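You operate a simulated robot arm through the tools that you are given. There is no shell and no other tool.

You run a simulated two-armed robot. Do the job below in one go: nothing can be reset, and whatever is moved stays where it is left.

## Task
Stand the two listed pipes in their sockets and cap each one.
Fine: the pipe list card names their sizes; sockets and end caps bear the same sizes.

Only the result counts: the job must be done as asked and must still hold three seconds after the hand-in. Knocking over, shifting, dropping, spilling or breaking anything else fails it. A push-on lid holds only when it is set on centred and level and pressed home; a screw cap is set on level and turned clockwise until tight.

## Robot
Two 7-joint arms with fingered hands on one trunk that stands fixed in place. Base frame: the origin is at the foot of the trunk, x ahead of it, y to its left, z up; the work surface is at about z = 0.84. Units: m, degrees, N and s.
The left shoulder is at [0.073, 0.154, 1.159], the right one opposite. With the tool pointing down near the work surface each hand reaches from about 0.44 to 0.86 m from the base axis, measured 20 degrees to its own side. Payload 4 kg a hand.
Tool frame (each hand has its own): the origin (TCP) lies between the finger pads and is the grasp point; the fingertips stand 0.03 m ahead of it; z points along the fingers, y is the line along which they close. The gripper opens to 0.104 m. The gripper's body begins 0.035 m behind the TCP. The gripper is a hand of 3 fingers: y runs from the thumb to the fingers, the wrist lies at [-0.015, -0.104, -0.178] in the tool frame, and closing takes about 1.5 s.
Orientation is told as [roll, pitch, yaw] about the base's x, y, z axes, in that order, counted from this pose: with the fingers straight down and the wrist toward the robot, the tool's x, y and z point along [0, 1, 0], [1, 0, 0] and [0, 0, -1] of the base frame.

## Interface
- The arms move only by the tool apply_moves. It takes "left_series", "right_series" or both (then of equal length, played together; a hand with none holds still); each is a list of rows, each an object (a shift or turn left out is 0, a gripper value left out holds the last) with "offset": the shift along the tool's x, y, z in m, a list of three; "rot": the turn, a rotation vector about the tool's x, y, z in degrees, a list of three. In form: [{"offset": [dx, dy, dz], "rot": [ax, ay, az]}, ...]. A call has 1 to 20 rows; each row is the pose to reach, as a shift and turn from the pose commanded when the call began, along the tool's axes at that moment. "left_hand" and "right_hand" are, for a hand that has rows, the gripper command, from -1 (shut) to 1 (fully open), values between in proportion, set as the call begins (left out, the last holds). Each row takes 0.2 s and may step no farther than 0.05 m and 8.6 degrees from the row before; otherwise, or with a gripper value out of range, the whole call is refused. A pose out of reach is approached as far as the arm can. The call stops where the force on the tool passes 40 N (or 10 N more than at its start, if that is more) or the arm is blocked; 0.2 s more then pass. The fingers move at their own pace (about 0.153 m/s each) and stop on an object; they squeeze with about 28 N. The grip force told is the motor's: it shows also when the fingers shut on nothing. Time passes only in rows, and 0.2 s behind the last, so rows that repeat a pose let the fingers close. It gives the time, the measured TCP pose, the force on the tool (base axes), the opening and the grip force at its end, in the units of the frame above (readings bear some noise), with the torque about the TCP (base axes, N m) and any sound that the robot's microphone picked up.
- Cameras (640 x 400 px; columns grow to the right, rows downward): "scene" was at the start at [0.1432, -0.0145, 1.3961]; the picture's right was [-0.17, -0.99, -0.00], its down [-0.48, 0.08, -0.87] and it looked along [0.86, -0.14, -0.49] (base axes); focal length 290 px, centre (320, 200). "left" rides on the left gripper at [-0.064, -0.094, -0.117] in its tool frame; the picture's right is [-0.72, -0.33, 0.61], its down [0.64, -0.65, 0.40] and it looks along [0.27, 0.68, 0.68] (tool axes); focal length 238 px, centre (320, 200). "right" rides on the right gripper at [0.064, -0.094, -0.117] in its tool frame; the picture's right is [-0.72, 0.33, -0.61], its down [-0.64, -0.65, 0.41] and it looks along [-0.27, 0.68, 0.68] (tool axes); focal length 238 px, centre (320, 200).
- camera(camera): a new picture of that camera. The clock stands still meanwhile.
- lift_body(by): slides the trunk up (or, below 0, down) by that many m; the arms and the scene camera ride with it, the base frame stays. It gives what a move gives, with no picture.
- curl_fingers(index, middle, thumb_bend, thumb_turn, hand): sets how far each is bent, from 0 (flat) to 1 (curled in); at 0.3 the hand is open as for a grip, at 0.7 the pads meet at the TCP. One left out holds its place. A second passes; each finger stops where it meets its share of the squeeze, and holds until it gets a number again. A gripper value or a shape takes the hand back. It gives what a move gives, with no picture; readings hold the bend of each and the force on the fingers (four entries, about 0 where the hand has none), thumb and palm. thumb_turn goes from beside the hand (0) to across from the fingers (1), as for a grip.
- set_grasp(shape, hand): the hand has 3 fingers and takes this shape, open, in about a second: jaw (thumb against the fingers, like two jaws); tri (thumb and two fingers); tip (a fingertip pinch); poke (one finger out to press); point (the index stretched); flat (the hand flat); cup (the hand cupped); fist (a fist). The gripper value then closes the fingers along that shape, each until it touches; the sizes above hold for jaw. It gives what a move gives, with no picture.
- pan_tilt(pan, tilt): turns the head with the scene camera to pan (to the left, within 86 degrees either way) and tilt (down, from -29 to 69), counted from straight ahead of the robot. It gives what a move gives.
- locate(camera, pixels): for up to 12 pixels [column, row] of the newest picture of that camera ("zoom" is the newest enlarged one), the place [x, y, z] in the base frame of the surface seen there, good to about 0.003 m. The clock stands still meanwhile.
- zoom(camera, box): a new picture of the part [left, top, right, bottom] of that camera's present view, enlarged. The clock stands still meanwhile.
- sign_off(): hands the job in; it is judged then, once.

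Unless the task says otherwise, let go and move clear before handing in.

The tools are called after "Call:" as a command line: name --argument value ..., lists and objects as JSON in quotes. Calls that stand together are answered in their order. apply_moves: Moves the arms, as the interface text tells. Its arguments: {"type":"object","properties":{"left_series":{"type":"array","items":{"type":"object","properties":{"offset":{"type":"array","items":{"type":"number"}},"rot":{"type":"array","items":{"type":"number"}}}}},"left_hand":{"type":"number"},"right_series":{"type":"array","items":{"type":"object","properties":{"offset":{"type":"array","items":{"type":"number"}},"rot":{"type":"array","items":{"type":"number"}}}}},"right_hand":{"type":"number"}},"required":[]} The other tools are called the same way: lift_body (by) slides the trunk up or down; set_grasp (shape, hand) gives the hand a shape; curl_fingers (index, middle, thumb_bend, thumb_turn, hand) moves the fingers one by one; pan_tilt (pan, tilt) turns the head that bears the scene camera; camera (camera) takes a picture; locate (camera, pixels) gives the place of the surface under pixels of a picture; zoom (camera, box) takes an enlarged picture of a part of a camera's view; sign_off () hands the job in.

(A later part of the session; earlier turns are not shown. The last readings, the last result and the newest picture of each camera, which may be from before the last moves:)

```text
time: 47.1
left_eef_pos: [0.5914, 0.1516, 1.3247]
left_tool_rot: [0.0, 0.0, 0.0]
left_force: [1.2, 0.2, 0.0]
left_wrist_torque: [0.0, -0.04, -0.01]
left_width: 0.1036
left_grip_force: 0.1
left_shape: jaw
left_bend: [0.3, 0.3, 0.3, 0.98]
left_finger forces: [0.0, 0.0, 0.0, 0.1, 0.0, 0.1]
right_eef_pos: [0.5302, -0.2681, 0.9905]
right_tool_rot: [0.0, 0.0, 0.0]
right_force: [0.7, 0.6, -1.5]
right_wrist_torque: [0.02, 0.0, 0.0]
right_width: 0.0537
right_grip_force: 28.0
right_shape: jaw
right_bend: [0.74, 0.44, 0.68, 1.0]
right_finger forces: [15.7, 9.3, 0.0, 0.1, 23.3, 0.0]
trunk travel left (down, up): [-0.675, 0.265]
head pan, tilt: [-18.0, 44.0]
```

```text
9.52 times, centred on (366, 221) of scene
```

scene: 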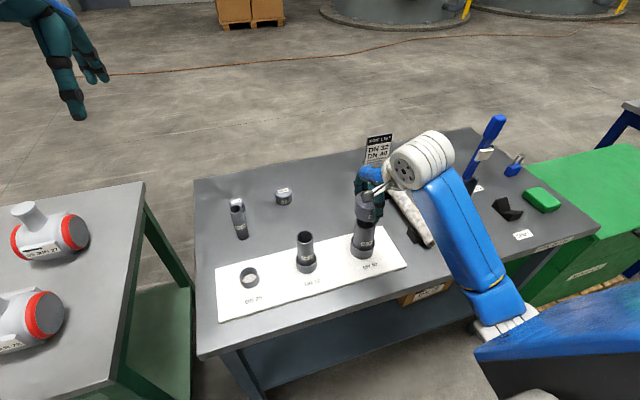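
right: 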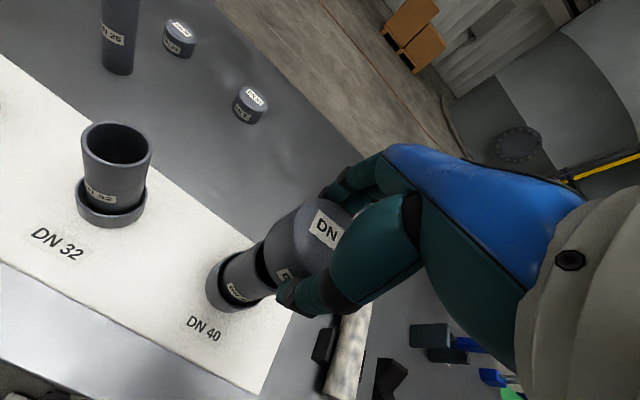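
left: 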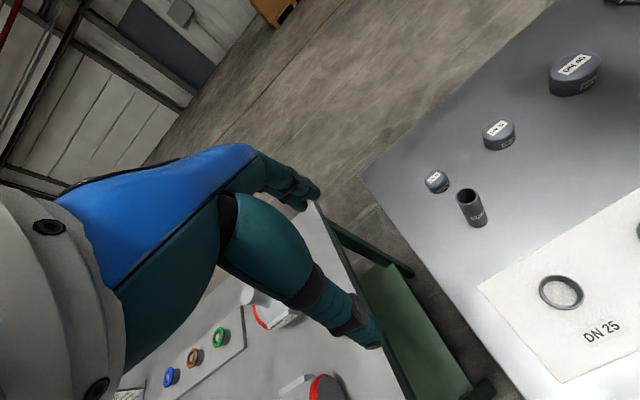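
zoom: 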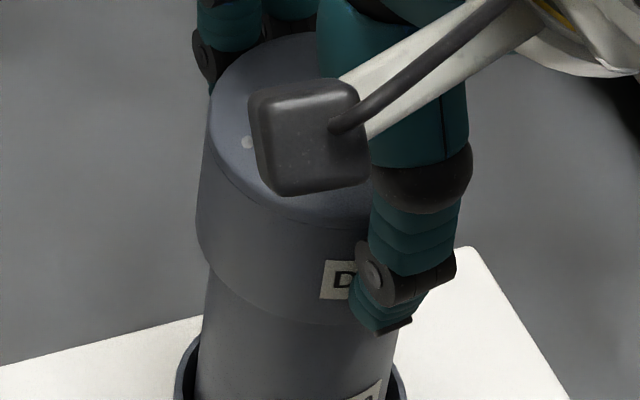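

The cap is now sliding over the rim with no resistance. I'll continue down 20 mm in 2–3 mm steps.

Call:
apply_moves --right_series '[{"offset": [0, 0, 0.0025]}, {"offset": [0, 0, 0.005]}, {"offset": [0, 0, 0.0075]}, {"offset": [0, 0, 0.01]}, {"offset": [0, 0, 0.0125]}, {"offset": [0, 0, 0.015]}, {"offset": [0, 0, 0.0175]}, {"offset": [0, 0, 0.02]}, {"offset": [0, 0, 0.02]}]'

Call:
zoom --camera "scene" --box '[343, 200, 389, 252]'

```text
time: 49.1
left_eef_pos: [0.5911, 0.1528, 1.3251]
left_tool_rot: [0.0, 0.0, 0.2]
left_force: [-0.9, -0.3, -0.1]
left_wrist_torque: [0.03, -0.01, 0.04]
left_width: 0.1039
left_grip_force: 0.0
left_shape: jaw
left_bend: [0.3, 0.3, 0.3, 0.98]
left_finger forces: [0.1, 0.0, 0.0, 0.0, 0.0, 0.1]
right_eef_pos: [0.5307, -0.2694, 0.9717]
right_tool_rot: [0.0, 0.0, 0.0]
right_force: [0.2, 0.2, -1.5]
right_wrist_torque: [0.0, -0.01, -0.02]
right_width: 0.0539
right_grip_force: 27.2
right_shape: jaw
right_bend: [0.74, 0.44, 0.68, 1.0]
right_finger forces: [15.7, 9.3, 0.0, 0.1, 23.3, 0.0]
trunk travel left (down, up): [-0.675, 0.265]
head pan, tilt: [-18.0, 44.0]
```

```text
7.69 times, centred on (366, 226) of scene
```

zoom: 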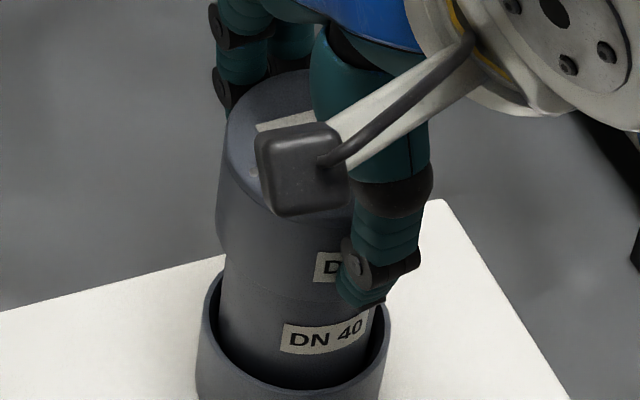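

Still free at z=0.972, the cap well over the pipe. I'll go on in 1 mm steps to find the resistance.

Call:
apply_moves --right_series '[{"offset": [0, 0, 0.001]}, {"offset": [0, 0, 0.002]}, {"offset": [0, 0, 0.003]}, {"offset": [0, 0, 0.004]}, {"offset": [0, 0, 0.005]}, {"offset": [0, 0, 0.006]}, {"offset": [0, 0, 0.007]}, {"offset": [0, 0, 0.008]}, {"offset": [0, 0, 0.009]}, {"offset": [0, 0, 0.01]}, {"offset": [0, 0, 0.01]}]'

```text
time: 51.5
left_eef_pos: [0.5887, 0.1519, 1.3245]
left_tool_rot: [-0.1, -0.1, 0.1]
left_force: [0.0, -0.2, 0.4]
left_wrist_torque: [0.01, 0.0, -0.03]
left_width: 0.1038
left_grip_force: 0.1
left_shape: jaw
left_bend: [0.3, 0.3, 0.3, 0.98]
left_finger forces: [0.0, 0.0, 0.0, 0.0, 0.0, 0.1]
right_eef_pos: [0.5301, -0.2674, 0.963]
right_tool_rot: [0.1, -0.2, 0.0]
right_force: [1.8, -1.5, 15.2]
right_wrist_torque: [-0.05, -0.08, 0.02]
right_width: 0.054
right_grip_force: 27.3
right_shape: jaw
right_bend: [0.74, 0.44, 0.68, 1.0]
right_finger forces: [16.8, 11.3, 0.0, 0.0, 24.8, 0.0]
trunk travel left (down, up): [-0.675, 0.265]
head pan, tilt: [-18.0, 44.0]
```

Resistance now: 15 N at z=0.963, so the cap's inside has met the pipe's rim. I'll press further in 1 mm steps; the call will stop near 40 N.

Call:
apply_moves --right_series '[{"offset": [0, 0, 0.001]}, {"offset": [0, 0, 0.002]}, {"offset": [0, 0, 0.003]}, {"offset": [0, 0, 0.004]}, {"offset": [0, 0, 0.005]}, {"offset": [0, 0, 0.006]}, {"offset": [0, 0, 0.007]}, {"offset": [0, 0, 0.008]}]'

Call:
zoom --camera "scene" --box '[343, 200, 389, 252]'

```text
time: 53.3
left_eef_pos: [0.589, 0.1541, 1.3258]
left_tool_rot: [-0.1, 0.0, 0.1]
left_force: [0.6, -0.1, -1.0]
left_wrist_torque: [0.01, 0.02, -0.01]
left_width: 0.1038
left_grip_force: 0.1
left_shape: jaw
left_bend: [0.3, 0.3, 0.3, 0.98]
left_finger forces: [0.0, 0.1, 0.0, 0.1, 0.0, 0.1]
right_eef_pos: [0.5315, -0.266, 0.9602]
right_tool_rot: [0.0, -1.1, 0.3]
right_force: [-5.6, 0.3, 21.7]
right_wrist_torque: [-0.04, 0.26, -0.03]
right_width: 0.0538
right_grip_force: 27.9
right_shape: jaw
right_bend: [0.74, 0.44, 0.69, 1.0]
right_finger forces: [15.6, 9.8, 0.1, 0.0, 29.2, 0.1]
trunk travel left (down, up): [-0.675, 0.265]
head pan, tilt: [-18.0, 44.0]
stopped in row 8 (right hand): the force on the tool passed its limit at 40 N (the readings are from after the stop); the commanded pose is now the measured one
```

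```text
7.69 times, centred on (366, 226) of scene
```

zoom: 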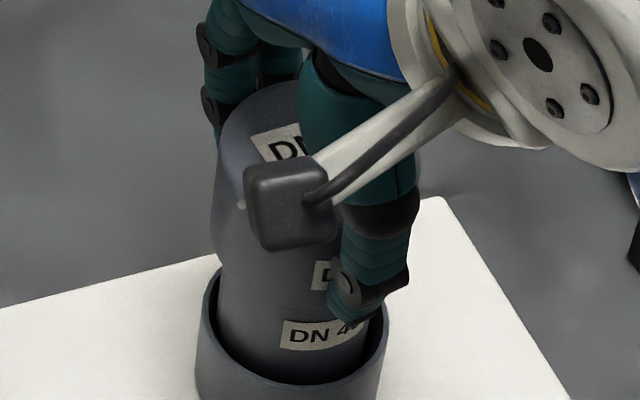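

The press stopped at 40 N with the TCP at z=0.960, tool pitched about -1°. I'll measure the cap's top height now to see how far home it is.

Call:
zoom --camera "scene" --box '[348, 205, 384, 241]'

```text
11.11 times, centred on (366, 223) of scene
```

zoom: 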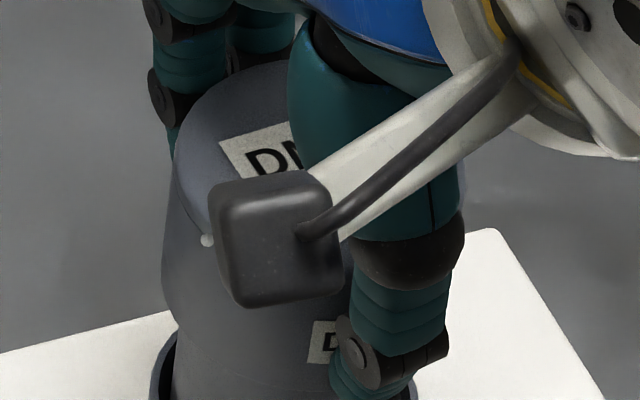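

Call:
locate --camera "zoom" --pixels '[[195, 140], [210, 170], [240, 110], [260, 80], [240, 140], [200, 200], [280, 90], [225, 120], [190, 230], [230, 150], [270, 110], [185, 180]]'

```text
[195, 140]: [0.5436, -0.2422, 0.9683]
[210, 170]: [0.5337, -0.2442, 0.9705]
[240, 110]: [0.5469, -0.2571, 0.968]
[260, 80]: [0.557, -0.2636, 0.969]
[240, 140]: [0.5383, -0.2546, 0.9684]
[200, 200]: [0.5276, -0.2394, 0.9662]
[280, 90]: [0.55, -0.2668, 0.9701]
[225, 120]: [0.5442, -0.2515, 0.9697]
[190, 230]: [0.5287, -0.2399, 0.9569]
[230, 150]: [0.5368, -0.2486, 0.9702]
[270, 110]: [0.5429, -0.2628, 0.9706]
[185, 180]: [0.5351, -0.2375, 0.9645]
```

The cap's top is level at z≈0.9695, and the fingers slipped about 3 mm down its side at 40 N, so a push from above is the better way to seat it. I'll open the hand, straighten the 1° tilt and rise clear to inspect.

Call:
apply_moves --right_series '[{"offset": [0, 0, 0]}, {"offset": [0, 0, 0]}, {"offset": [0, 0, 0]}, {"offset": [0, 0, 0]}, {"offset": [0, 0, 0]}, {"offset": [0, 0, 0]}, {"offset": [0, 0, 0]}, {"offset": [0, 0, 0]}, {"offset": [0, 0, -0.02], "rot": [0.5, 0, 0.1]}, {"offset": [0, 0, -0.05], "rot": [1.1, 0, 0.2]}, {"offset": [0, 0, -0.08], "rot": [1.1, 0, 0.2]}, {"offset": [0, 0, -0.08], "rot": [1.1, 0, 0.2]}]' --right_hand 1

Call:
zoom --camera "scene" --box '[330, 195, 400, 265]'

Call:
camera --camera "right"

```text
time: 55.9
left_eef_pos: [0.5907, 0.1513, 1.3248]
left_tool_rot: [0.0, 0.0, 0.2]
left_force: [0.0, 1.3, -1.1]
left_wrist_torque: [0.0, -0.01, -0.01]
left_width: 0.1036
left_grip_force: 0.0
left_shape: jaw
left_bend: [0.3, 0.3, 0.3, 0.98]
left_finger forces: [0.0, 0.1, 0.0, 0.1, 0.1, 0.0]
right_eef_pos: [0.5313, -0.2678, 1.0369]
right_tool_rot: [0.1, 0.5, 0.0]
right_force: [0.4, 0.1, -0.1]
right_wrist_torque: [-0.04, -0.01, 0.02]
right_width: 0.1036
right_grip_force: 0.0
right_shape: jaw
right_bend: [0.3, 0.3, 0.3, 0.98]
right_finger forces: [0.0, 0.0, 0.1, 0.0, 0.1, 0.0]
trunk travel left (down, up): [-0.675, 0.265]
head pan, tilt: [-18.0, 44.0]
```

```text
5.71 times, centred on (365, 230) of scene
```

zoom: 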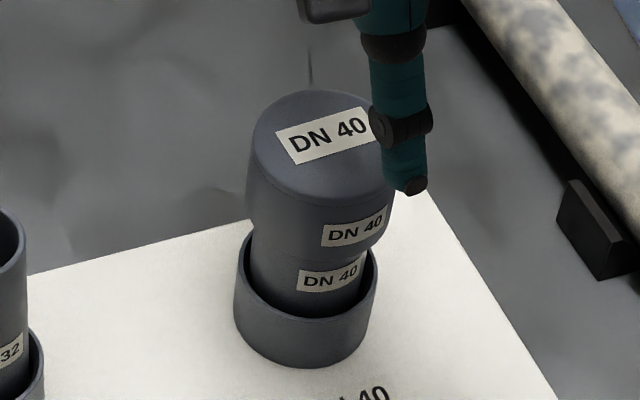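

```text
taken
```

right: 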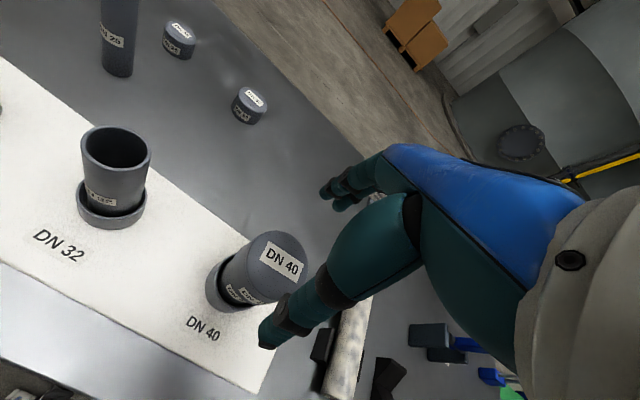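

The cap sits on the pipe; its top outline is near (318,145) in the zoom. I'll locate points around its top and lower edge to check level and overlap.

Call:
zoom --camera "scene" --box '[345, 205, 385, 255]'

```text
8.00 times, centred on (365, 230) of scene
```

zoom: 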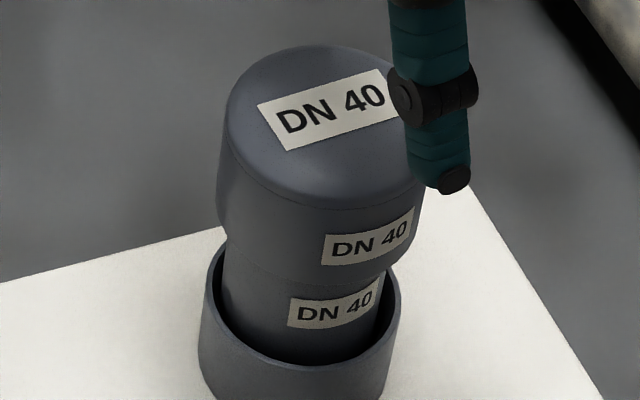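

Call:
locate --camera "zoom" --pixels '[[320, 125], [320, 55], [240, 110], [310, 190], [390, 170], [270, 70], [370, 65], [260, 165], [320, 280], [230, 220], [320, 300], [345, 240]]'

```text
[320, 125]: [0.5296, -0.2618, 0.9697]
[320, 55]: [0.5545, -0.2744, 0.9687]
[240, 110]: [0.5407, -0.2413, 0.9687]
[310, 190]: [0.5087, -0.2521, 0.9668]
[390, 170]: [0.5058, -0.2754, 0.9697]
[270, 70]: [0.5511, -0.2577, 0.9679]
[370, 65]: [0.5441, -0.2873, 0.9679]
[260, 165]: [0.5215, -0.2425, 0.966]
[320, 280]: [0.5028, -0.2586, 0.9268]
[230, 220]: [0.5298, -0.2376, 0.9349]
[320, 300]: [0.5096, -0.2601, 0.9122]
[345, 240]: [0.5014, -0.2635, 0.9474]
```

Cap top is level at z≈0.969, lower edge at ≈0.926. I'll press it from above with the palm: the open hand goes down around the cap, first to z≈0.95.

Call:
apply_moves --right_series '[{"offset": [0, -0.001, 0.02]}, {"offset": [0, -0.001, 0.04]}, {"offset": [0, -0.001, 0.06]}, {"offset": [0, -0.001, 0.075]}, {"offset": [0, -0.001, 0.085]}, {"offset": [0, -0.001, 0.085]}]'

Call:
zoom --camera "scene" --box '[330, 185, 400, 265]'

Call:
camera --camera "right"

```text
time: 57.3
left_eef_pos: [0.5907, 0.1522, 1.3252]
left_tool_rot: [0.1, 0.0, 0.1]
left_force: [0.2, -0.5, -0.2]
left_wrist_torque: [0.0, 0.0, -0.01]
left_width: 0.1038
left_grip_force: 0.0
left_shape: jaw
left_bend: [0.3, 0.3, 0.3, 0.98]
left_finger forces: [0.0, 0.0, 0.0, 0.0, 0.0, 0.0]
right_eef_pos: [0.53, -0.2681, 0.9507]
right_tool_rot: [0.1, 0.4, -0.1]
right_force: [-0.5, -0.1, -0.3]
right_wrist_torque: [0.05, -0.03, 0.01]
right_width: 0.1036
right_grip_force: 0.0
right_shape: jaw
right_bend: [0.3, 0.3, 0.3, 0.98]
right_finger forces: [0.0, 0.0, 0.1, 0.1, 0.0, 0.0]
trunk travel left (down, up): [-0.675, 0.265]
head pan, tilt: [-18.0, 44.0]
```

```text
5.00 times, centred on (365, 225) of scene
```

zoom: 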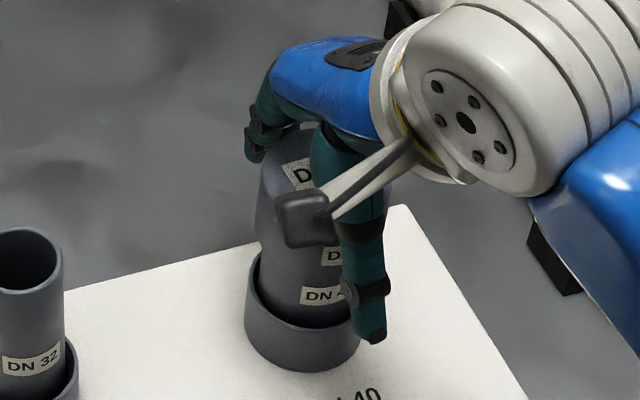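

```text
taken
```

right: 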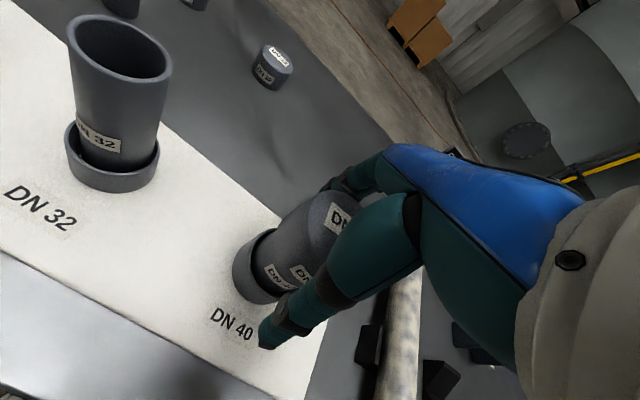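

The palm is slanted in this pose (blue back at (330,90)), so a palm push would land off-centre. I'll rise to z≈1.06, pinch the fingers shut and press with the joined fingertips instead.

Call:
apply_moves --right_series '[{"offset": [0, 0, -0.03]}, {"offset": [0, 0, -0.07]}, {"offset": [0, 0, -0.11]}, {"offset": [0, 0, -0.11]}]'

Call:
apply_moves --right_series '[{"offset": [0, 0, 0]}, {"offset": [0, 0, 0]}, {"offset": [0, 0, 0]}, {"offset": [0, 0, 0]}, {"offset": [0, 0, 0]}, {"offset": [0, 0, 0]}, {"offset": [0, 0, 0]}, {"offset": [0, 0, 0]}, {"offset": [0, 0, 0]}]' --right_hand -1

Call:
zoom --camera "scene" --box '[320, 165, 410, 255]'

Call:
camera --camera "right"

```text
time: 58.3
left_eef_pos: [0.5905, 0.1521, 1.3252]
left_tool_rot: [0.0, 0.0, 0.1]
left_force: [-0.1, 0.3, 0.9]
left_wrist_torque: [0.04, -0.01, 0.04]
left_width: 0.1037
left_grip_force: 0.1
left_shape: jaw
left_bend: [0.3, 0.3, 0.3, 0.98]
left_finger forces: [0.1, 0.0, 0.0, 0.0, 0.1, 0.0]
right_eef_pos: [0.531, -0.2675, 1.0611]
right_tool_rot: [0.1, 0.5, -0.1]
right_force: [0.2, 0.1, 0.9]
right_wrist_torque: [-0.03, 0.0, 0.02]
right_width: 0.1038
right_grip_force: 0.1
right_shape: jaw
right_bend: [0.3, 0.3, 0.3, 0.98]
right_finger forces: [0.0, 0.0, 0.0, 0.1, 0.0, 0.0]
trunk travel left (down, up): [-0.675, 0.265]
head pan, tilt: [-18.0, 44.0]
```

```text
time: 60.3
left_eef_pos: [0.5911, 0.1515, 1.3247]
left_tool_rot: [0.0, -0.1, 0.1]
left_force: [0.2, -0.2, -0.8]
left_wrist_torque: [-0.01, 0.0, -0.01]
left_width: 0.1036
left_grip_force: 0.1
left_shape: jaw
left_bend: [0.3, 0.3, 0.3, 0.98]
left_finger forces: [0.1, 0.0, 0.0, 0.0, 0.0, 0.1]
right_eef_pos: [0.5316, -0.2671, 1.061]
right_tool_rot: [0.0, 0.5, -0.1]
right_force: [0.0, 0.9, 0.5]
right_wrist_torque: [-0.01, -0.01, -0.01]
right_width: 0.0
right_grip_force: 28.0
right_shape: jaw
right_bend: [0.7, 0.7, 0.46, 1.0]
right_finger forces: [0.1, 0.0, 0.0, 0.0, 0.1, 0.1]
trunk travel left (down, up): [-0.675, 0.265]
head pan, tilt: [-18.0, 44.0]
```

```text
4.44 times, centred on (365, 210) of scene
```

zoom: 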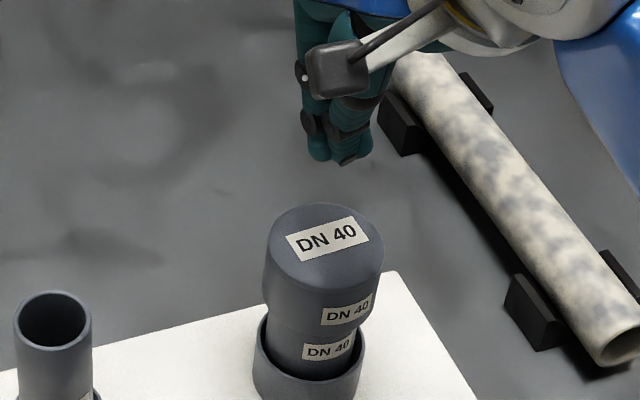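

```text
taken
```

right: 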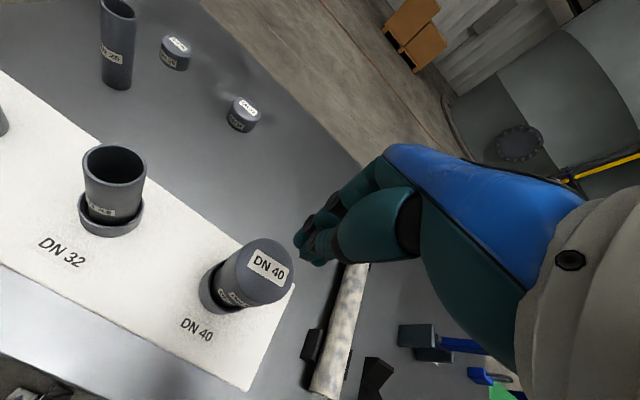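

The pinched fingertips are at about (318,158) and (345,160) in the zoom. I'll locate them to aim the press at the cap's centre.

Call:
locate --camera "zoom" --pixels '[[317, 156], [345, 158], [330, 155], [365, 150], [320, 130], [350, 130], [326, 245], [324, 210], [300, 255], [370, 265]]'

```text
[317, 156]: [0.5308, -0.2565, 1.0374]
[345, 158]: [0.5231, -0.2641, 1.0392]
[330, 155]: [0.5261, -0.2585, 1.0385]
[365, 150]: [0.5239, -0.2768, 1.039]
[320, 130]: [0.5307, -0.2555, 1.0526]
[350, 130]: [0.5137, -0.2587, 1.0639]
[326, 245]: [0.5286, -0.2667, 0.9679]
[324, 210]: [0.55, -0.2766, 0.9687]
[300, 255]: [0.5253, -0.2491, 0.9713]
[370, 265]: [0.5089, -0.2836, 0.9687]
```

Tips are at z≈1.037, centred on about (0.53, -0.267), right over the cap. I'll come down to just above it and then press in 1 mm steps.

Call:
apply_moves --right_series '[{"offset": [0, 0, 0.025]}, {"offset": [0, 0, 0.045]}, {"offset": [0, 0, 0.058]}, {"offset": [0, 0, 0.061]}, {"offset": [0, 0, 0.063]}, {"offset": [0, 0, 0.065]}, {"offset": [0, 0, 0.067]}, {"offset": [0, 0, 0.068]}, {"offset": [0, 0, 0.069]}, {"offset": [0, 0, 0.07]}, {"offset": [0, 0, 0.071]}, {"offset": [0, 0, 0.072]}, {"offset": [0, 0, 0.073]}, {"offset": [0, 0, 0.074]}, {"offset": [0, 0, 0.075]}, {"offset": [0, 0, 0.076]}]'

Call:
zoom --camera "scene" --box '[320, 165, 410, 255]'

```text
time: 62.2
left_eef_pos: [0.588, 0.1532, 1.3242]
left_tool_rot: [-0.1, -0.1, 0.0]
left_force: [-0.3, 1.2, -0.3]
left_wrist_torque: [0.04, 0.04, -0.02]
left_width: 0.1036
left_grip_force: 0.0
left_shape: jaw
left_bend: [0.3, 0.3, 0.3, 0.98]
left_finger forces: [0.0, 0.0, 0.0, 0.1, 0.1, 0.0]
right_eef_pos: [0.5322, -0.2663, 1.0021]
right_tool_rot: [0.0, -0.7, 0.0]
right_force: [-3.9, 1.1, 18.5]
right_wrist_torque: [0.02, 0.22, 0.02]
right_width: 0.0001
right_grip_force: 28.0
right_shape: jaw
right_bend: [0.7, 0.7, 0.46, 1.0]
right_finger forces: [0.1, 0.0, 0.0, 0.0, 0.0, 0.0]
trunk travel left (down, up): [-0.675, 0.265]
head pan, tilt: [-18.0, 44.0]
stopped in row 9 (right hand): the force on the tool passed its limit at 42 N (the readings are from after the stop); the commanded pose is now the measured one
```

```text
4.44 times, centred on (365, 210) of scene
```

zoom: 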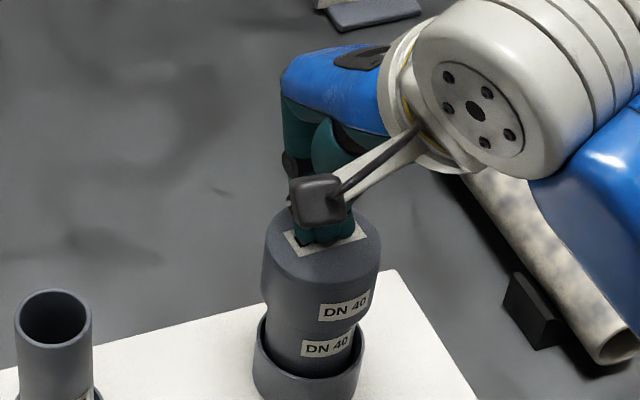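

The press reached 42 N with the tips resting on the cap at about (325,235). I'll check whether the cap moved down by locating its top and lower edge again.

Call:
zoom --camera "scene" --box '[345, 205, 385, 255]'

```text
8.00 times, centred on (365, 230) of scene
```

zoom: 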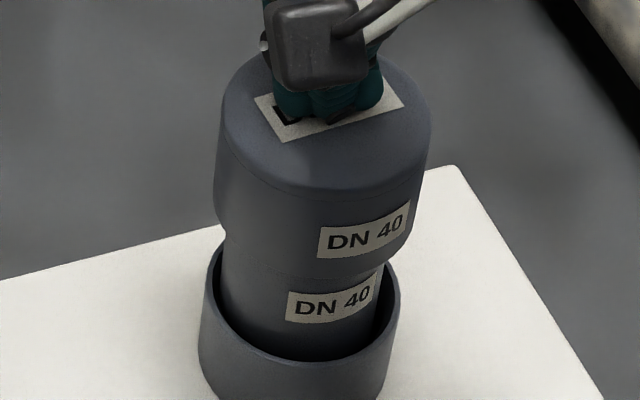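

The cap did not sink under 42 N; its top stays at ≈0.969 and overlap at ≈35 mm, which matches the socket depth, so it may be bottomed. To find out if it has locked, I'll rise, straighten, re-open and re-grip it for a gentle pull test.

Call:
apply_moves --right_series '[{"offset": [0, 0, -0.02], "rot": [0.3, 0, 0]}, {"offset": [-0.001, -0.0015, -0.05], "rot": [0.7, 0, 0]}, {"offset": [-0.001, -0.0015, -0.06], "rot": [0.7, 0, 0]}, {"offset": [-0.001, -0.0015, -0.06], "rot": [0.7, 0, 0]}]'

Call:
apply_moves --right_series '[{"offset": [0, 0, 0]}, {"offset": [0, 0, 0]}, {"offset": [0, 0, 0]}, {"offset": [0, 0, 0]}, {"offset": [0, 0, 0]}, {"offset": [0, 0, 0]}, {"offset": [0, 0, 0]}, {"offset": [0, 0, 0]}]' --right_hand 1

Call:
zoom --camera "scene" --box '[345, 205, 385, 255]'

```text
time: 63.2
left_eef_pos: [0.5898, 0.1526, 1.3251]
left_tool_rot: [-0.1, 0.0, 0.1]
left_force: [0.3, 0.8, 0.0]
left_wrist_torque: [-0.01, 0.07, 0.04]
left_width: 0.1037
left_grip_force: 0.1
left_shape: jaw
left_bend: [0.3, 0.3, 0.3, 0.98]
left_finger forces: [0.0, 0.0, 0.0, 0.1, 0.0, 0.0]
right_eef_pos: [0.5305, -0.2702, 1.0576]
right_tool_rot: [0.0, 0.5, -0.1]
right_force: [0.3, 0.7, 0.2]
right_wrist_torque: [0.04, -0.01, -0.01]
right_width: 0.0
right_grip_force: 28.0
right_shape: jaw
right_bend: [0.7, 0.7, 0.46, 1.0]
right_finger forces: [0.0, 0.0, 0.0, 0.0, 0.0, 0.1]
trunk travel left (down, up): [-0.675, 0.265]
head pan, tilt: [-18.0, 44.0]
```

```text
time: 65.0
left_eef_pos: [0.5902, 0.1517, 1.3249]
left_tool_rot: [0.0, 0.0, 0.1]
left_force: [0.0, 0.2, -0.2]
left_wrist_torque: [-0.03, -0.01, 0.0]
left_width: 0.1038
left_grip_force: 0.1
left_shape: jaw
left_bend: [0.3, 0.3, 0.3, 0.98]
left_finger forces: [0.0, 0.0, 0.0, 0.0, 0.0, 0.0]
right_eef_pos: [0.5292, -0.2698, 1.0572]
right_tool_rot: [0.2, 0.4, -0.1]
right_force: [-0.1, 0.3, 1.2]
right_wrist_torque: [0.02, -0.01, 0.03]
right_width: 0.1036
right_grip_force: 0.1
right_shape: jaw
right_bend: [0.3, 0.3, 0.3, 0.98]
right_finger forces: [0.1, 0.0, 0.0, 0.0, 0.0, 0.1]
trunk travel left (down, up): [-0.675, 0.265]
head pan, tilt: [-18.0, 44.0]
```

```text
8.00 times, centred on (365, 230) of scene
```

zoom: 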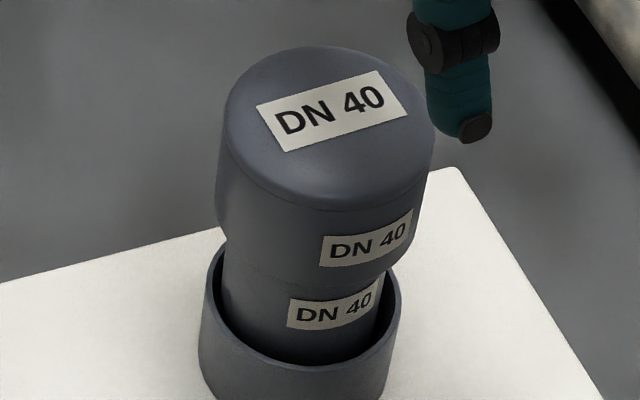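

The cap still sits straight. I'll correct y by 2.5 mm, lower to z≈0.963 around it, then close for the pull test.

Call:
apply_moves --right_series '[{"offset": [0.0025, 0.0005, 0.02], "rot": [-0.4, 0, 0]}, {"offset": [0.0025, 0.0005, 0.04], "rot": [-0.4, 0, 0]}, {"offset": [0.0025, 0.0005, 0.06], "rot": [-0.4, 0, 0]}, {"offset": [0.0025, 0.0005, 0.08], "rot": [-0.4, 0, 0]}, {"offset": [0.0025, 0.0005, 0.094], "rot": [-0.4, 0, 0]}, {"offset": [0.0025, 0.0005, 0.094], "rot": [-0.4, 0, 0]}]'

Call:
apply_moves --right_series '[{"offset": [0, 0, 0]}, {"offset": [0, 0, 0]}, {"offset": [0, 0, 0]}, {"offset": [0, 0, 0]}, {"offset": [0, 0, 0]}, {"offset": [0, 0, 0]}, {"offset": [0, 0, 0]}, {"offset": [0, 0, 0]}, {"offset": [0, 0, 0]}]' --right_hand -1

Call:
zoom --camera "scene" --box '[340, 195, 390, 255]'

```text
time: 66.4
left_eef_pos: [0.5908, 0.1523, 1.3264]
left_tool_rot: [0.0, -0.1, 0.2]
left_force: [0.6, 0.1, 0.0]
left_wrist_torque: [0.02, 0.0, -0.03]
left_width: 0.1039
left_grip_force: 0.1
left_shape: jaw
left_bend: [0.3, 0.3, 0.3, 0.98]
left_finger forces: [0.0, 0.1, 0.1, 0.0, 0.0, 0.0]
right_eef_pos: [0.5293, -0.2672, 0.9622]
right_tool_rot: [0.1, 0.1, -0.1]
right_force: [-0.4, 0.1, -0.1]
right_wrist_torque: [0.03, -0.02, 0.01]
right_width: 0.1035
right_grip_force: 0.0
right_shape: jaw
right_bend: [0.3, 0.3, 0.3, 0.98]
right_finger forces: [0.0, 0.0, 0.1, 0.0, 0.0, 0.0]
trunk travel left (down, up): [-0.675, 0.265]
head pan, tilt: [-18.0, 44.0]
```

```text
time: 68.4
left_eef_pos: [0.5902, 0.1519, 1.3242]
left_tool_rot: [0.0, -0.1, 0.1]
left_force: [0.5, -0.8, 1.2]
left_wrist_torque: [0.01, 0.02, -0.02]
left_width: 0.1037
left_grip_force: 0.0
left_shape: jaw
left_bend: [0.3, 0.3, 0.3, 0.98]
left_finger forces: [0.0, 0.1, 0.0, 0.0, 0.1, 0.1]
right_eef_pos: [0.5298, -0.2674, 0.9622]
right_tool_rot: [0.1, 0.1, -0.1]
right_force: [-0.6, -0.6, -0.1]
right_wrist_torque: [-0.01, -0.03, 0.01]
right_width: 0.0526
right_grip_force: 28.0
right_shape: jaw
right_bend: [0.74, 0.43, 0.7, 1.0]
right_finger forces: [15.5, 8.9, 0.0, 0.0, 23.9, 0.1]
trunk travel left (down, up): [-0.675, 0.265]
head pan, tilt: [-18.0, 44.0]
```

```text
6.67 times, centred on (365, 225) of scene
```

zoom: 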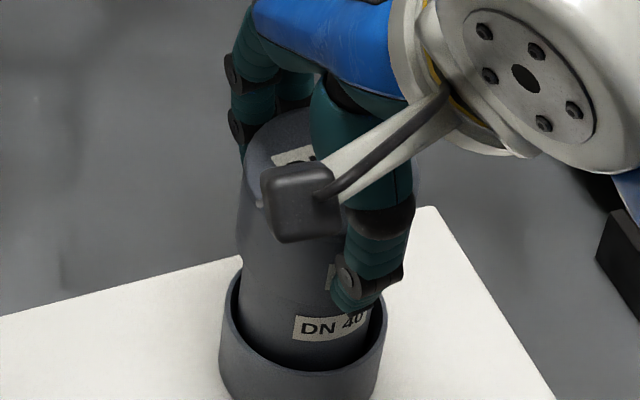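

Gripped again with no load. I'll lift only 8 mm and see whether the pipe (its label at (330,327) in this zoom) comes along with the cap.

Call:
apply_moves --right_series '[{"offset": [0, 0, -0.002]}, {"offset": [0, 0, -0.004]}, {"offset": [0, 0, -0.006]}, {"offset": [0, 0, -0.008]}, {"offset": [0, 0, -0.008]}]'

Call:
zoom --camera "scene" --box '[340, 195, 390, 255]'

```text
time: 69.6
left_eef_pos: [0.5907, 0.1511, 1.3248]
left_tool_rot: [0.0, 0.0, 0.1]
left_force: [0.0, -0.3, -0.9]
left_wrist_torque: [-0.02, 0.01, 0.0]
left_width: 0.1037
left_grip_force: 0.0
left_shape: jaw
left_bend: [0.3, 0.3, 0.3, 0.98]
left_finger forces: [0.0, 0.1, 0.0, 0.0, 0.1, 0.1]
right_eef_pos: [0.5293, -0.266, 0.9707]
right_tool_rot: [0.1, 0.0, -0.1]
right_force: [-0.6, 0.6, -1.2]
right_wrist_torque: [-0.02, -0.03, -0.02]
right_width: 0.0525
right_grip_force: 28.1
right_shape: jaw
right_bend: [0.74, 0.43, 0.7, 1.0]
right_finger forces: [15.5, 9.0, 0.0, 0.0, 23.9, 0.0]
trunk travel left (down, up): [-0.675, 0.265]
head pan, tilt: [-18.0, 44.0]
```

```text
6.67 times, centred on (365, 225) of scene
```

zoom: 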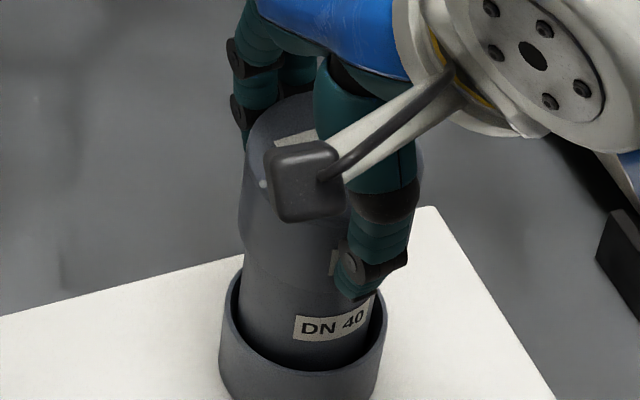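

The cap slid up 8 mm while the pipe's label stayed at (330,327), so the cap is a loose sliding fit and has not locked. To know whether it was really bottomed I'll take it off and look at its inside; first straight up, then back and high, clear of everything.

Call:
apply_moves --right_series '[{"offset": [0, 0, -0.005]}, {"offset": [0, 0, -0.015]}, {"offset": [0, 0, -0.03]}, {"offset": [0, 0, -0.05]}, {"offset": [0, 0, -0.08]}, {"offset": [0, 0, -0.12]}, {"offset": [0, 0, -0.16]}, {"offset": [0, 0, -0.2]}, {"offset": [0, 0, -0.24]}, {"offset": [0, 0, -0.28]}, {"offset": [-0.01, 0, -0.32]}, {"offset": [-0.03, 0, -0.36]}, {"offset": [-0.04, 0, -0.4]}, {"offset": [-0.04, 0, -0.4]}]'

Call:
camera --camera "scene"

```text
time: 72.6
left_eef_pos: [0.5916, 0.1513, 1.325]
left_tool_rot: [0.0, 0.0, 0.2]
left_force: [0.6, -0.7, -0.6]
left_wrist_torque: [0.02, 0.0, 0.02]
left_width: 0.1036
left_grip_force: 0.0
left_shape: jaw
left_bend: [0.3, 0.3, 0.3, 0.98]
left_finger forces: [0.1, 0.0, 0.0, 0.1, 0.0, 0.0]
right_eef_pos: [0.5307, -0.3091, 1.3705]
right_tool_rot: [0.2, 0.3, -0.1]
right_force: [-0.4, 0.7, -1.2]
right_wrist_torque: [0.0, -0.01, -0.04]
right_width: 0.0525
right_grip_force: 27.9
right_shape: jaw
right_bend: [0.74, 0.43, 0.7, 1.0]
right_finger forces: [15.5, 9.0, 0.0, 0.0, 23.8, 0.0]
trunk travel left (down, up): [-0.675, 0.265]
head pan, tilt: [-18.0, 44.0]
```

```text
taken
```

scene: 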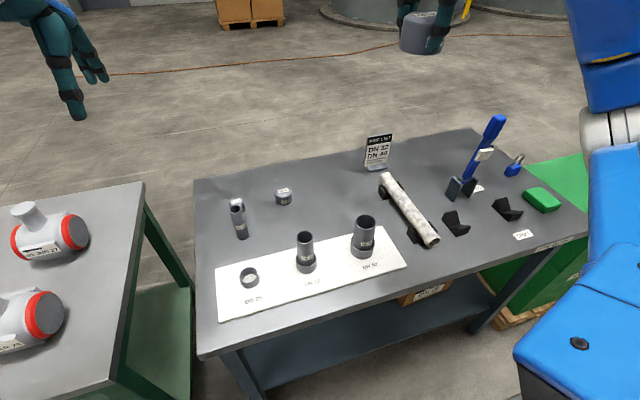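

The pipe stayed in place and the cap is in hand at (420,35). I'll roll the hand in steps so the cap's opening faces left, towards the head camera, and turn the head to it.

Call:
apply_moves --right_series '[{"rot": [0, 8, 0]}, {"rot": [0, 16, 0]}, {"rot": [0, 24, 0]}, {"rot": [0, 32, 0]}, {"rot": [0, 40, 0]}, {"rot": [0, 48, 0]}, {"rot": [0, 56, 0]}, {"rot": [0, 64, 0]}, {"rot": [0, 72, 0]}, {"rot": [0, 80, 0]}, {"rot": [0, 80, 0]}]'

Call:
pan_tilt --pan -36 --tilt 18

Call:
camera --camera "scene"

```text
time: 75.0
left_eef_pos: [0.5897, 0.1508, 1.3248]
left_tool_rot: [0.0, 0.0, 0.1]
left_force: [-1.1, -0.1, 0.2]
left_wrist_torque: [0.02, -0.01, 0.02]
left_width: 0.1037
left_grip_force: 0.0
left_shape: jaw
left_bend: [0.3, 0.3, 0.3, 0.98]
left_finger forces: [0.0, 0.0, 0.0, 0.0, 0.0, 0.1]
right_eef_pos: [0.5296, -0.3077, 1.3706]
right_tool_rot: [80.2, 0.1, -0.1]
right_force: [0.5, 0.1, -1.5]
right_wrist_torque: [0.02, 0.03, 0.01]
right_width: 0.0523
right_grip_force: 28.3
right_shape: jaw
right_bend: [0.74, 0.43, 0.7, 1.0]
right_finger forces: [15.3, 9.6, 0.1, 0.1, 24.0, 0.0]
trunk travel left (down, up): [-0.675, 0.265]
head pan, tilt: [-18.0, 44.0]
```

```text
time: 75.9
left_eef_pos: [0.59, 0.1514, 1.3251]
left_tool_rot: [0.1, 0.1, 0.1]
left_force: [0.2, -0.1, 0.6]
left_wrist_torque: [0.01, 0.02, 0.03]
left_width: 0.1036
left_grip_force: 0.1
left_shape: jaw
left_bend: [0.3, 0.3, 0.3, 0.98]
left_finger forces: [0.0, 0.0, 0.1, 0.0, 0.1, 0.0]
right_eef_pos: [0.5319, -0.3086, 1.3706]
right_tool_rot: [80.0, 0.1, 0.0]
right_force: [-0.1, 0.7, -1.7]
right_wrist_torque: [-0.02, -0.04, -0.01]
right_width: 0.0521
right_grip_force: 28.3
right_shape: jaw
right_bend: [0.74, 0.43, 0.7, 1.0]
right_finger forces: [15.3, 9.6, 0.0, 0.0, 24.0, 0.0]
trunk travel left (down, up): [-0.675, 0.265]
head pan, tilt: [-36.0, 18.0]
```

```text
taken
```

scene: 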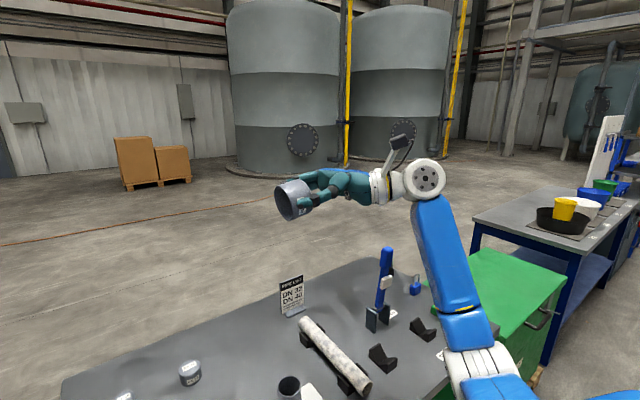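

The cap is at (292,200) with its opening to the left. I'll turn it 40° towards the camera to see into it.

Call:
apply_moves --right_series '[{"rot": [8, 0, 0]}, {"rot": [16, 0, 0]}, {"rot": [24, 0, 0]}, {"rot": [32, 0, 0]}, {"rot": [40, 0, 0]}, {"rot": [40, 0, 0]}]'

Call:
camera --camera "scene"

Call:
zoom --camera "scene" --box '[260, 160, 350, 240]'

```text
time: 77.3
left_eef_pos: [0.5904, 0.1517, 1.3252]
left_tool_rot: [-0.1, 0.0, 0.1]
left_force: [0.4, -0.3, -0.5]
left_wrist_torque: [0.03, 0.01, 0.0]
left_width: 0.1038
left_grip_force: 0.0
left_shape: jaw
left_bend: [0.3, 0.3, 0.3, 0.98]
left_finger forces: [0.0, 0.0, 0.1, 0.0, 0.0, 0.1]
right_eef_pos: [0.5302, -0.3074, 1.3704]
right_tool_rot: [82.4, 6.4, 39.6]
right_force: [0.3, 0.4, -1.2]
right_wrist_torque: [0.0, -0.04, -0.01]
right_width: 0.052
right_grip_force: 27.6
right_shape: jaw
right_bend: [0.74, 0.43, 0.7, 1.0]
right_finger forces: [15.4, 9.7, 0.1, 0.1, 23.7, 0.1]
trunk travel left (down, up): [-0.675, 0.265]
head pan, tilt: [-36.0, 18.0]
```

```text
taken
```

scene: 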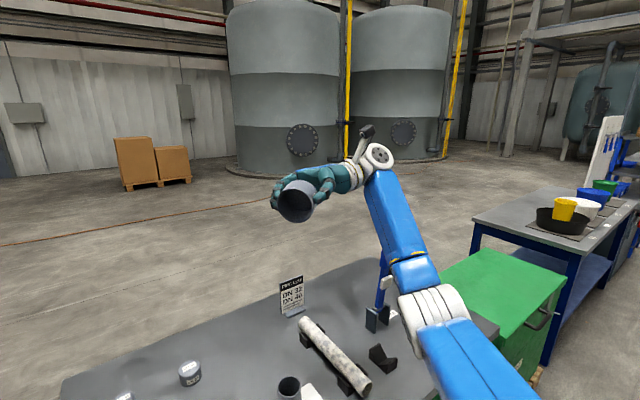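

```text
5.00 times, centred on (305, 200) of scene
```

zoom: 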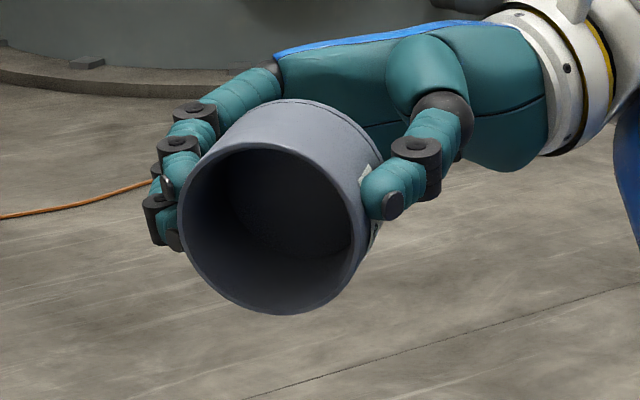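

I can see into the cap now, rim centred near (270,225) in the zoom, dark floor near (300,210). I'll locate rim and inner floor points to get the bore and depth.

Call:
zoom --camera "scene" --box '[276, 178, 320, 224]'

```text
8.70 times, centred on (298, 201) of scene
```

zoom: 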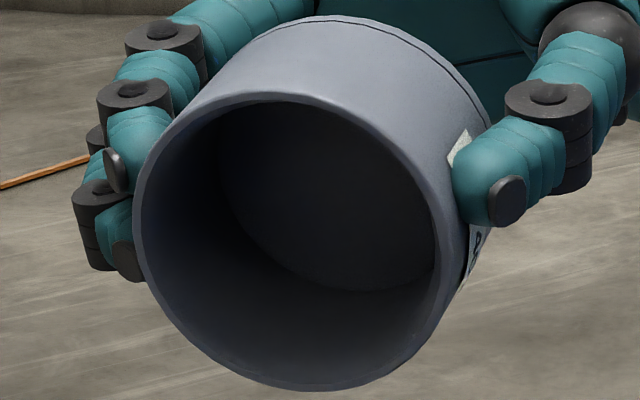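

Call:
locate --camera "zoom" --pixels '[[138, 240], [290, 97], [448, 265], [290, 387], [200, 125], [400, 360], [330, 200], [270, 170], [400, 200], [330, 270], [380, 150], [300, 130]]'

```text
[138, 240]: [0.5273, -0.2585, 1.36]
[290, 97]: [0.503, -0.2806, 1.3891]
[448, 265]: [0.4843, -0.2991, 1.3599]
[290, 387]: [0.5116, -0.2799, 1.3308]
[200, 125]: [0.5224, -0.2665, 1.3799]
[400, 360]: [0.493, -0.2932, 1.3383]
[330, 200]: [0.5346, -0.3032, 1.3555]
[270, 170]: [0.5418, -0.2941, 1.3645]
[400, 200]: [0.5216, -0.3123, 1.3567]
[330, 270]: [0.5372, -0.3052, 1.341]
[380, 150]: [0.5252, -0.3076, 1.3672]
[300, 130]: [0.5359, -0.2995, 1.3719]
```

The inner floor lies about 35 mm behind the rim plane and the bore is about 54 mm against the 50 mm pipe. That equals the 35 mm overlap I had, so the cap was fully home and is simply a loose fit; I'll undo the turn and set it back on.

Call:
apply_moves --right_series '[{"rot": [-8, 0, 0]}, {"rot": [-16, 0, 0]}, {"rot": [-24, 0, 0]}, {"rot": [-32, 0, 0]}, {"rot": [-40, 0, 0]}, {"rot": [-40, 0, 0]}]'

Call:
apply_moves --right_series '[{"rot": [0, -8, 0]}, {"rot": [0, -16, 0]}, {"rot": [0, -24, 0]}, {"rot": [0, -32, 0]}, {"rot": [0, -40, 0]}, {"rot": [0, -48, 0]}, {"rot": [0, -56, 0]}, {"rot": [0, -64, 0]}, {"rot": [0, -72, 0]}, {"rot": [0, -80, 0]}, {"rot": [0, -80, 0]}]'

Call:
pan_tilt --pan -18 --tilt 44

```text
time: 78.7
left_eef_pos: [0.5899, 0.1516, 1.3247]
left_tool_rot: [0.2, 0.0, 0.2]
left_force: [0.0, 0.3, -0.1]
left_wrist_torque: [0.0, 0.02, 0.01]
left_width: 0.1037
left_grip_force: 0.1
left_shape: jaw
left_bend: [0.3, 0.3, 0.3, 0.98]
left_finger forces: [0.0, 0.0, 0.0, 0.0, 0.1, 0.0]
right_eef_pos: [0.5309, -0.3087, 1.3718]
right_tool_rot: [80.1, 0.1, -0.2]
right_force: [-0.2, 0.4, -1.7]
right_wrist_torque: [0.01, -0.04, -0.01]
right_width: 0.0517
right_grip_force: 27.8
right_shape: jaw
right_bend: [0.74, 0.43, 0.7, 1.0]
right_finger forces: [15.3, 9.6, 0.0, 0.1, 23.5, 0.1]
trunk travel left (down, up): [-0.675, 0.265]
head pan, tilt: [-36.0, 18.0]
```

```text
time: 81.1
left_eef_pos: [0.5907, 0.1508, 1.3249]
left_tool_rot: [0.0, 0.0, 0.2]
left_force: [0.3, 0.5, -0.2]
left_wrist_torque: [-0.02, 0.0, 0.01]
left_width: 0.1038
left_grip_force: 0.1
left_shape: jaw
left_bend: [0.3, 0.3, 0.3, 0.98]
left_finger forces: [0.1, 0.0, 0.1, 0.0, 0.0, 0.0]
right_eef_pos: [0.5301, -0.3065, 1.3707]
right_tool_rot: [0.0, 0.1, 0.0]
right_force: [-0.3, -0.9, -0.8]
right_wrist_torque: [0.01, -0.03, 0.0]
right_width: 0.0515
right_grip_force: 27.8
right_shape: jaw
right_bend: [0.74, 0.43, 0.7, 1.0]
right_finger forces: [15.7, 9.5, 0.1, 0.1, 23.7, 0.0]
trunk travel left (down, up): [-0.675, 0.265]
head pan, tilt: [-36.0, 18.0]
```

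```text
time: 82.0
left_eef_pos: [0.5898, 0.1511, 1.3248]
left_tool_rot: [-0.1, 0.1, 0.1]
left_force: [0.4, -0.1, 0.3]
left_wrist_torque: [0.04, 0.01, 0.0]
left_width: 0.1038
left_grip_force: 0.0
left_shape: jaw
left_bend: [0.3, 0.3, 0.3, 0.98]
left_finger forces: [0.0, 0.1, 0.0, 0.0, 0.0, 0.1]
right_eef_pos: [0.5308, -0.3073, 1.3715]
right_tool_rot: [0.0, 0.2, -0.1]
right_force: [0.3, 0.5, -1.6]
right_wrist_torque: [0.0, 0.02, 0.02]
right_width: 0.052
right_grip_force: 27.7
right_shape: jaw
right_bend: [0.74, 0.43, 0.7, 1.0]
right_finger forces: [15.6, 9.5, 0.0, 0.0, 23.7, 0.0]
trunk travel left (down, up): [-0.675, 0.265]
head pan, tilt: [-18.0, 44.0]
```

The cap is back level in the hand. While the view is clear I'll re-measure the DN 40 pipe's rim before bringing the cap down.

Call:
zoom --camera "scene" --box '[344, 208, 386, 262]'

```text
7.41 times, centred on (365, 235) of scene
```

zoom: 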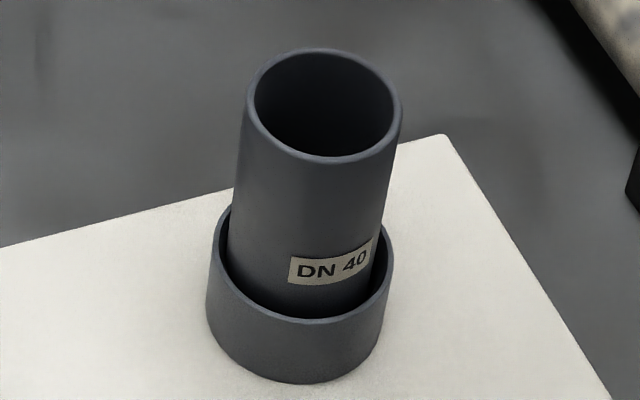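

Call:
locate --camera "zoom" --pixels '[[251, 95], [397, 112], [325, 52], [325, 158], [275, 62], [378, 145], [372, 68], [272, 140], [256, 118], [395, 90], [396, 128], [256, 80]]'

```text
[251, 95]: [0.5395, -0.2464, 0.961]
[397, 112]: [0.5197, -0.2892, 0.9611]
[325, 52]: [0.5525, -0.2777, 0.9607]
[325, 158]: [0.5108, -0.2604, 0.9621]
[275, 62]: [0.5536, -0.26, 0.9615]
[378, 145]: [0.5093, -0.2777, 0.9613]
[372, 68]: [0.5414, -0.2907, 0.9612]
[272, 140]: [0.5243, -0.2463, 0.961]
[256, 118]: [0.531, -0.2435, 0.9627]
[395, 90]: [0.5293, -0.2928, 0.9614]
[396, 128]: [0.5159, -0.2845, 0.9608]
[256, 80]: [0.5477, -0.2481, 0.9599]
```

DN 40's rim centre is (0.531, -0.268), z 0.961. I'll bring the cap back to 24 mm above it.

Call:
apply_moves --right_series '[{"offset": [0.01, 0, 0.04]}, {"offset": [0.02, 0, 0.08]}, {"offset": [0.03, 0, 0.12]}, {"offset": [0.04, 0, 0.16]}, {"offset": [0.04, 0.0005, 0.2]}, {"offset": [0.04, 0.0005, 0.24]}, {"offset": [0.04, 0.0005, 0.28]}, {"offset": [0.04, 0.0005, 0.315]}, {"offset": [0.04, 0.0005, 0.34]}, {"offset": [0.04, 0.0005, 0.348]}, {"offset": [0.04, 0.0005, 0.348]}]'

Call:
zoom --camera "scene" --box '[340, 185, 390, 245]'

Call:
camera --camera "right"

```text
time: 84.4
left_eef_pos: [0.5894, 0.1515, 1.3247]
left_tool_rot: [0.0, 0.0, 0.2]
left_force: [-0.1, 0.2, 0.3]
left_wrist_torque: [-0.03, 0.06, 0.01]
left_width: 0.1036
left_grip_force: 0.0
left_shape: jaw
left_bend: [0.3, 0.3, 0.3, 0.98]
left_finger forces: [0.0, 0.1, 0.0, 0.0, 0.1, 0.0]
right_eef_pos: [0.5294, -0.267, 1.0232]
right_tool_rot: [0.0, 0.1, -0.1]
right_force: [-0.1, 0.5, -1.0]
right_wrist_torque: [0.02, 0.02, 0.03]
right_width: 0.0514
right_grip_force: 28.2
right_shape: jaw
right_bend: [0.74, 0.43, 0.71, 1.0]
right_finger forces: [15.7, 9.4, 0.0, 0.0, 23.6, 0.1]
trunk travel left (down, up): [-0.675, 0.265]
head pan, tilt: [-18.0, 44.0]
```

```text
6.67 times, centred on (365, 215) of scene
```

zoom: 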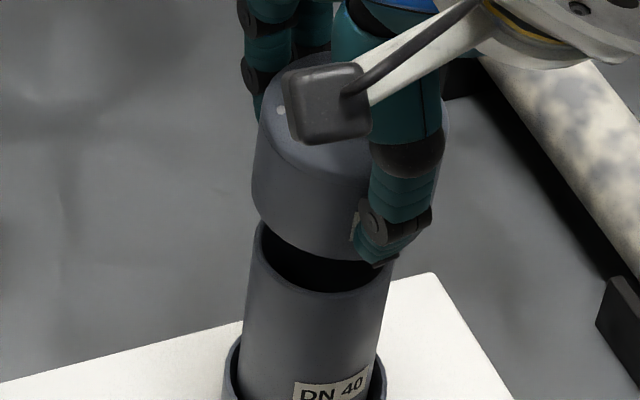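

```text
taken
```

right: 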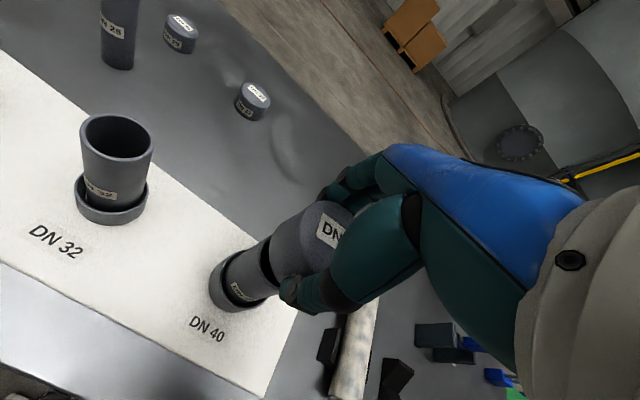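

The cap hovers over the pipe again. I'll fit its axis and check level with side and top points in this zoom.

Call:
locate --camera "zoom" --pixels '[[257, 170], [275, 205], [300, 232], [325, 245], [340, 250], [262, 130], [275, 100], [285, 70], [320, 160], [300, 150], [345, 180], [290, 215]]'

```text
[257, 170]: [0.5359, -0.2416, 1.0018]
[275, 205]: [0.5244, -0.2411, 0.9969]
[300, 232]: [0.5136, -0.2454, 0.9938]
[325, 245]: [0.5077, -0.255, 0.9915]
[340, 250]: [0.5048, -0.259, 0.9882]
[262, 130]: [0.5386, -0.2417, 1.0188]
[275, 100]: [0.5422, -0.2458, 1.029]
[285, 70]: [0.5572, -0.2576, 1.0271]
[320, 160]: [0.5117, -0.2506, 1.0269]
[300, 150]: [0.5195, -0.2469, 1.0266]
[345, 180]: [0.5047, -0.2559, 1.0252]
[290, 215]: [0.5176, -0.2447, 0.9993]
```

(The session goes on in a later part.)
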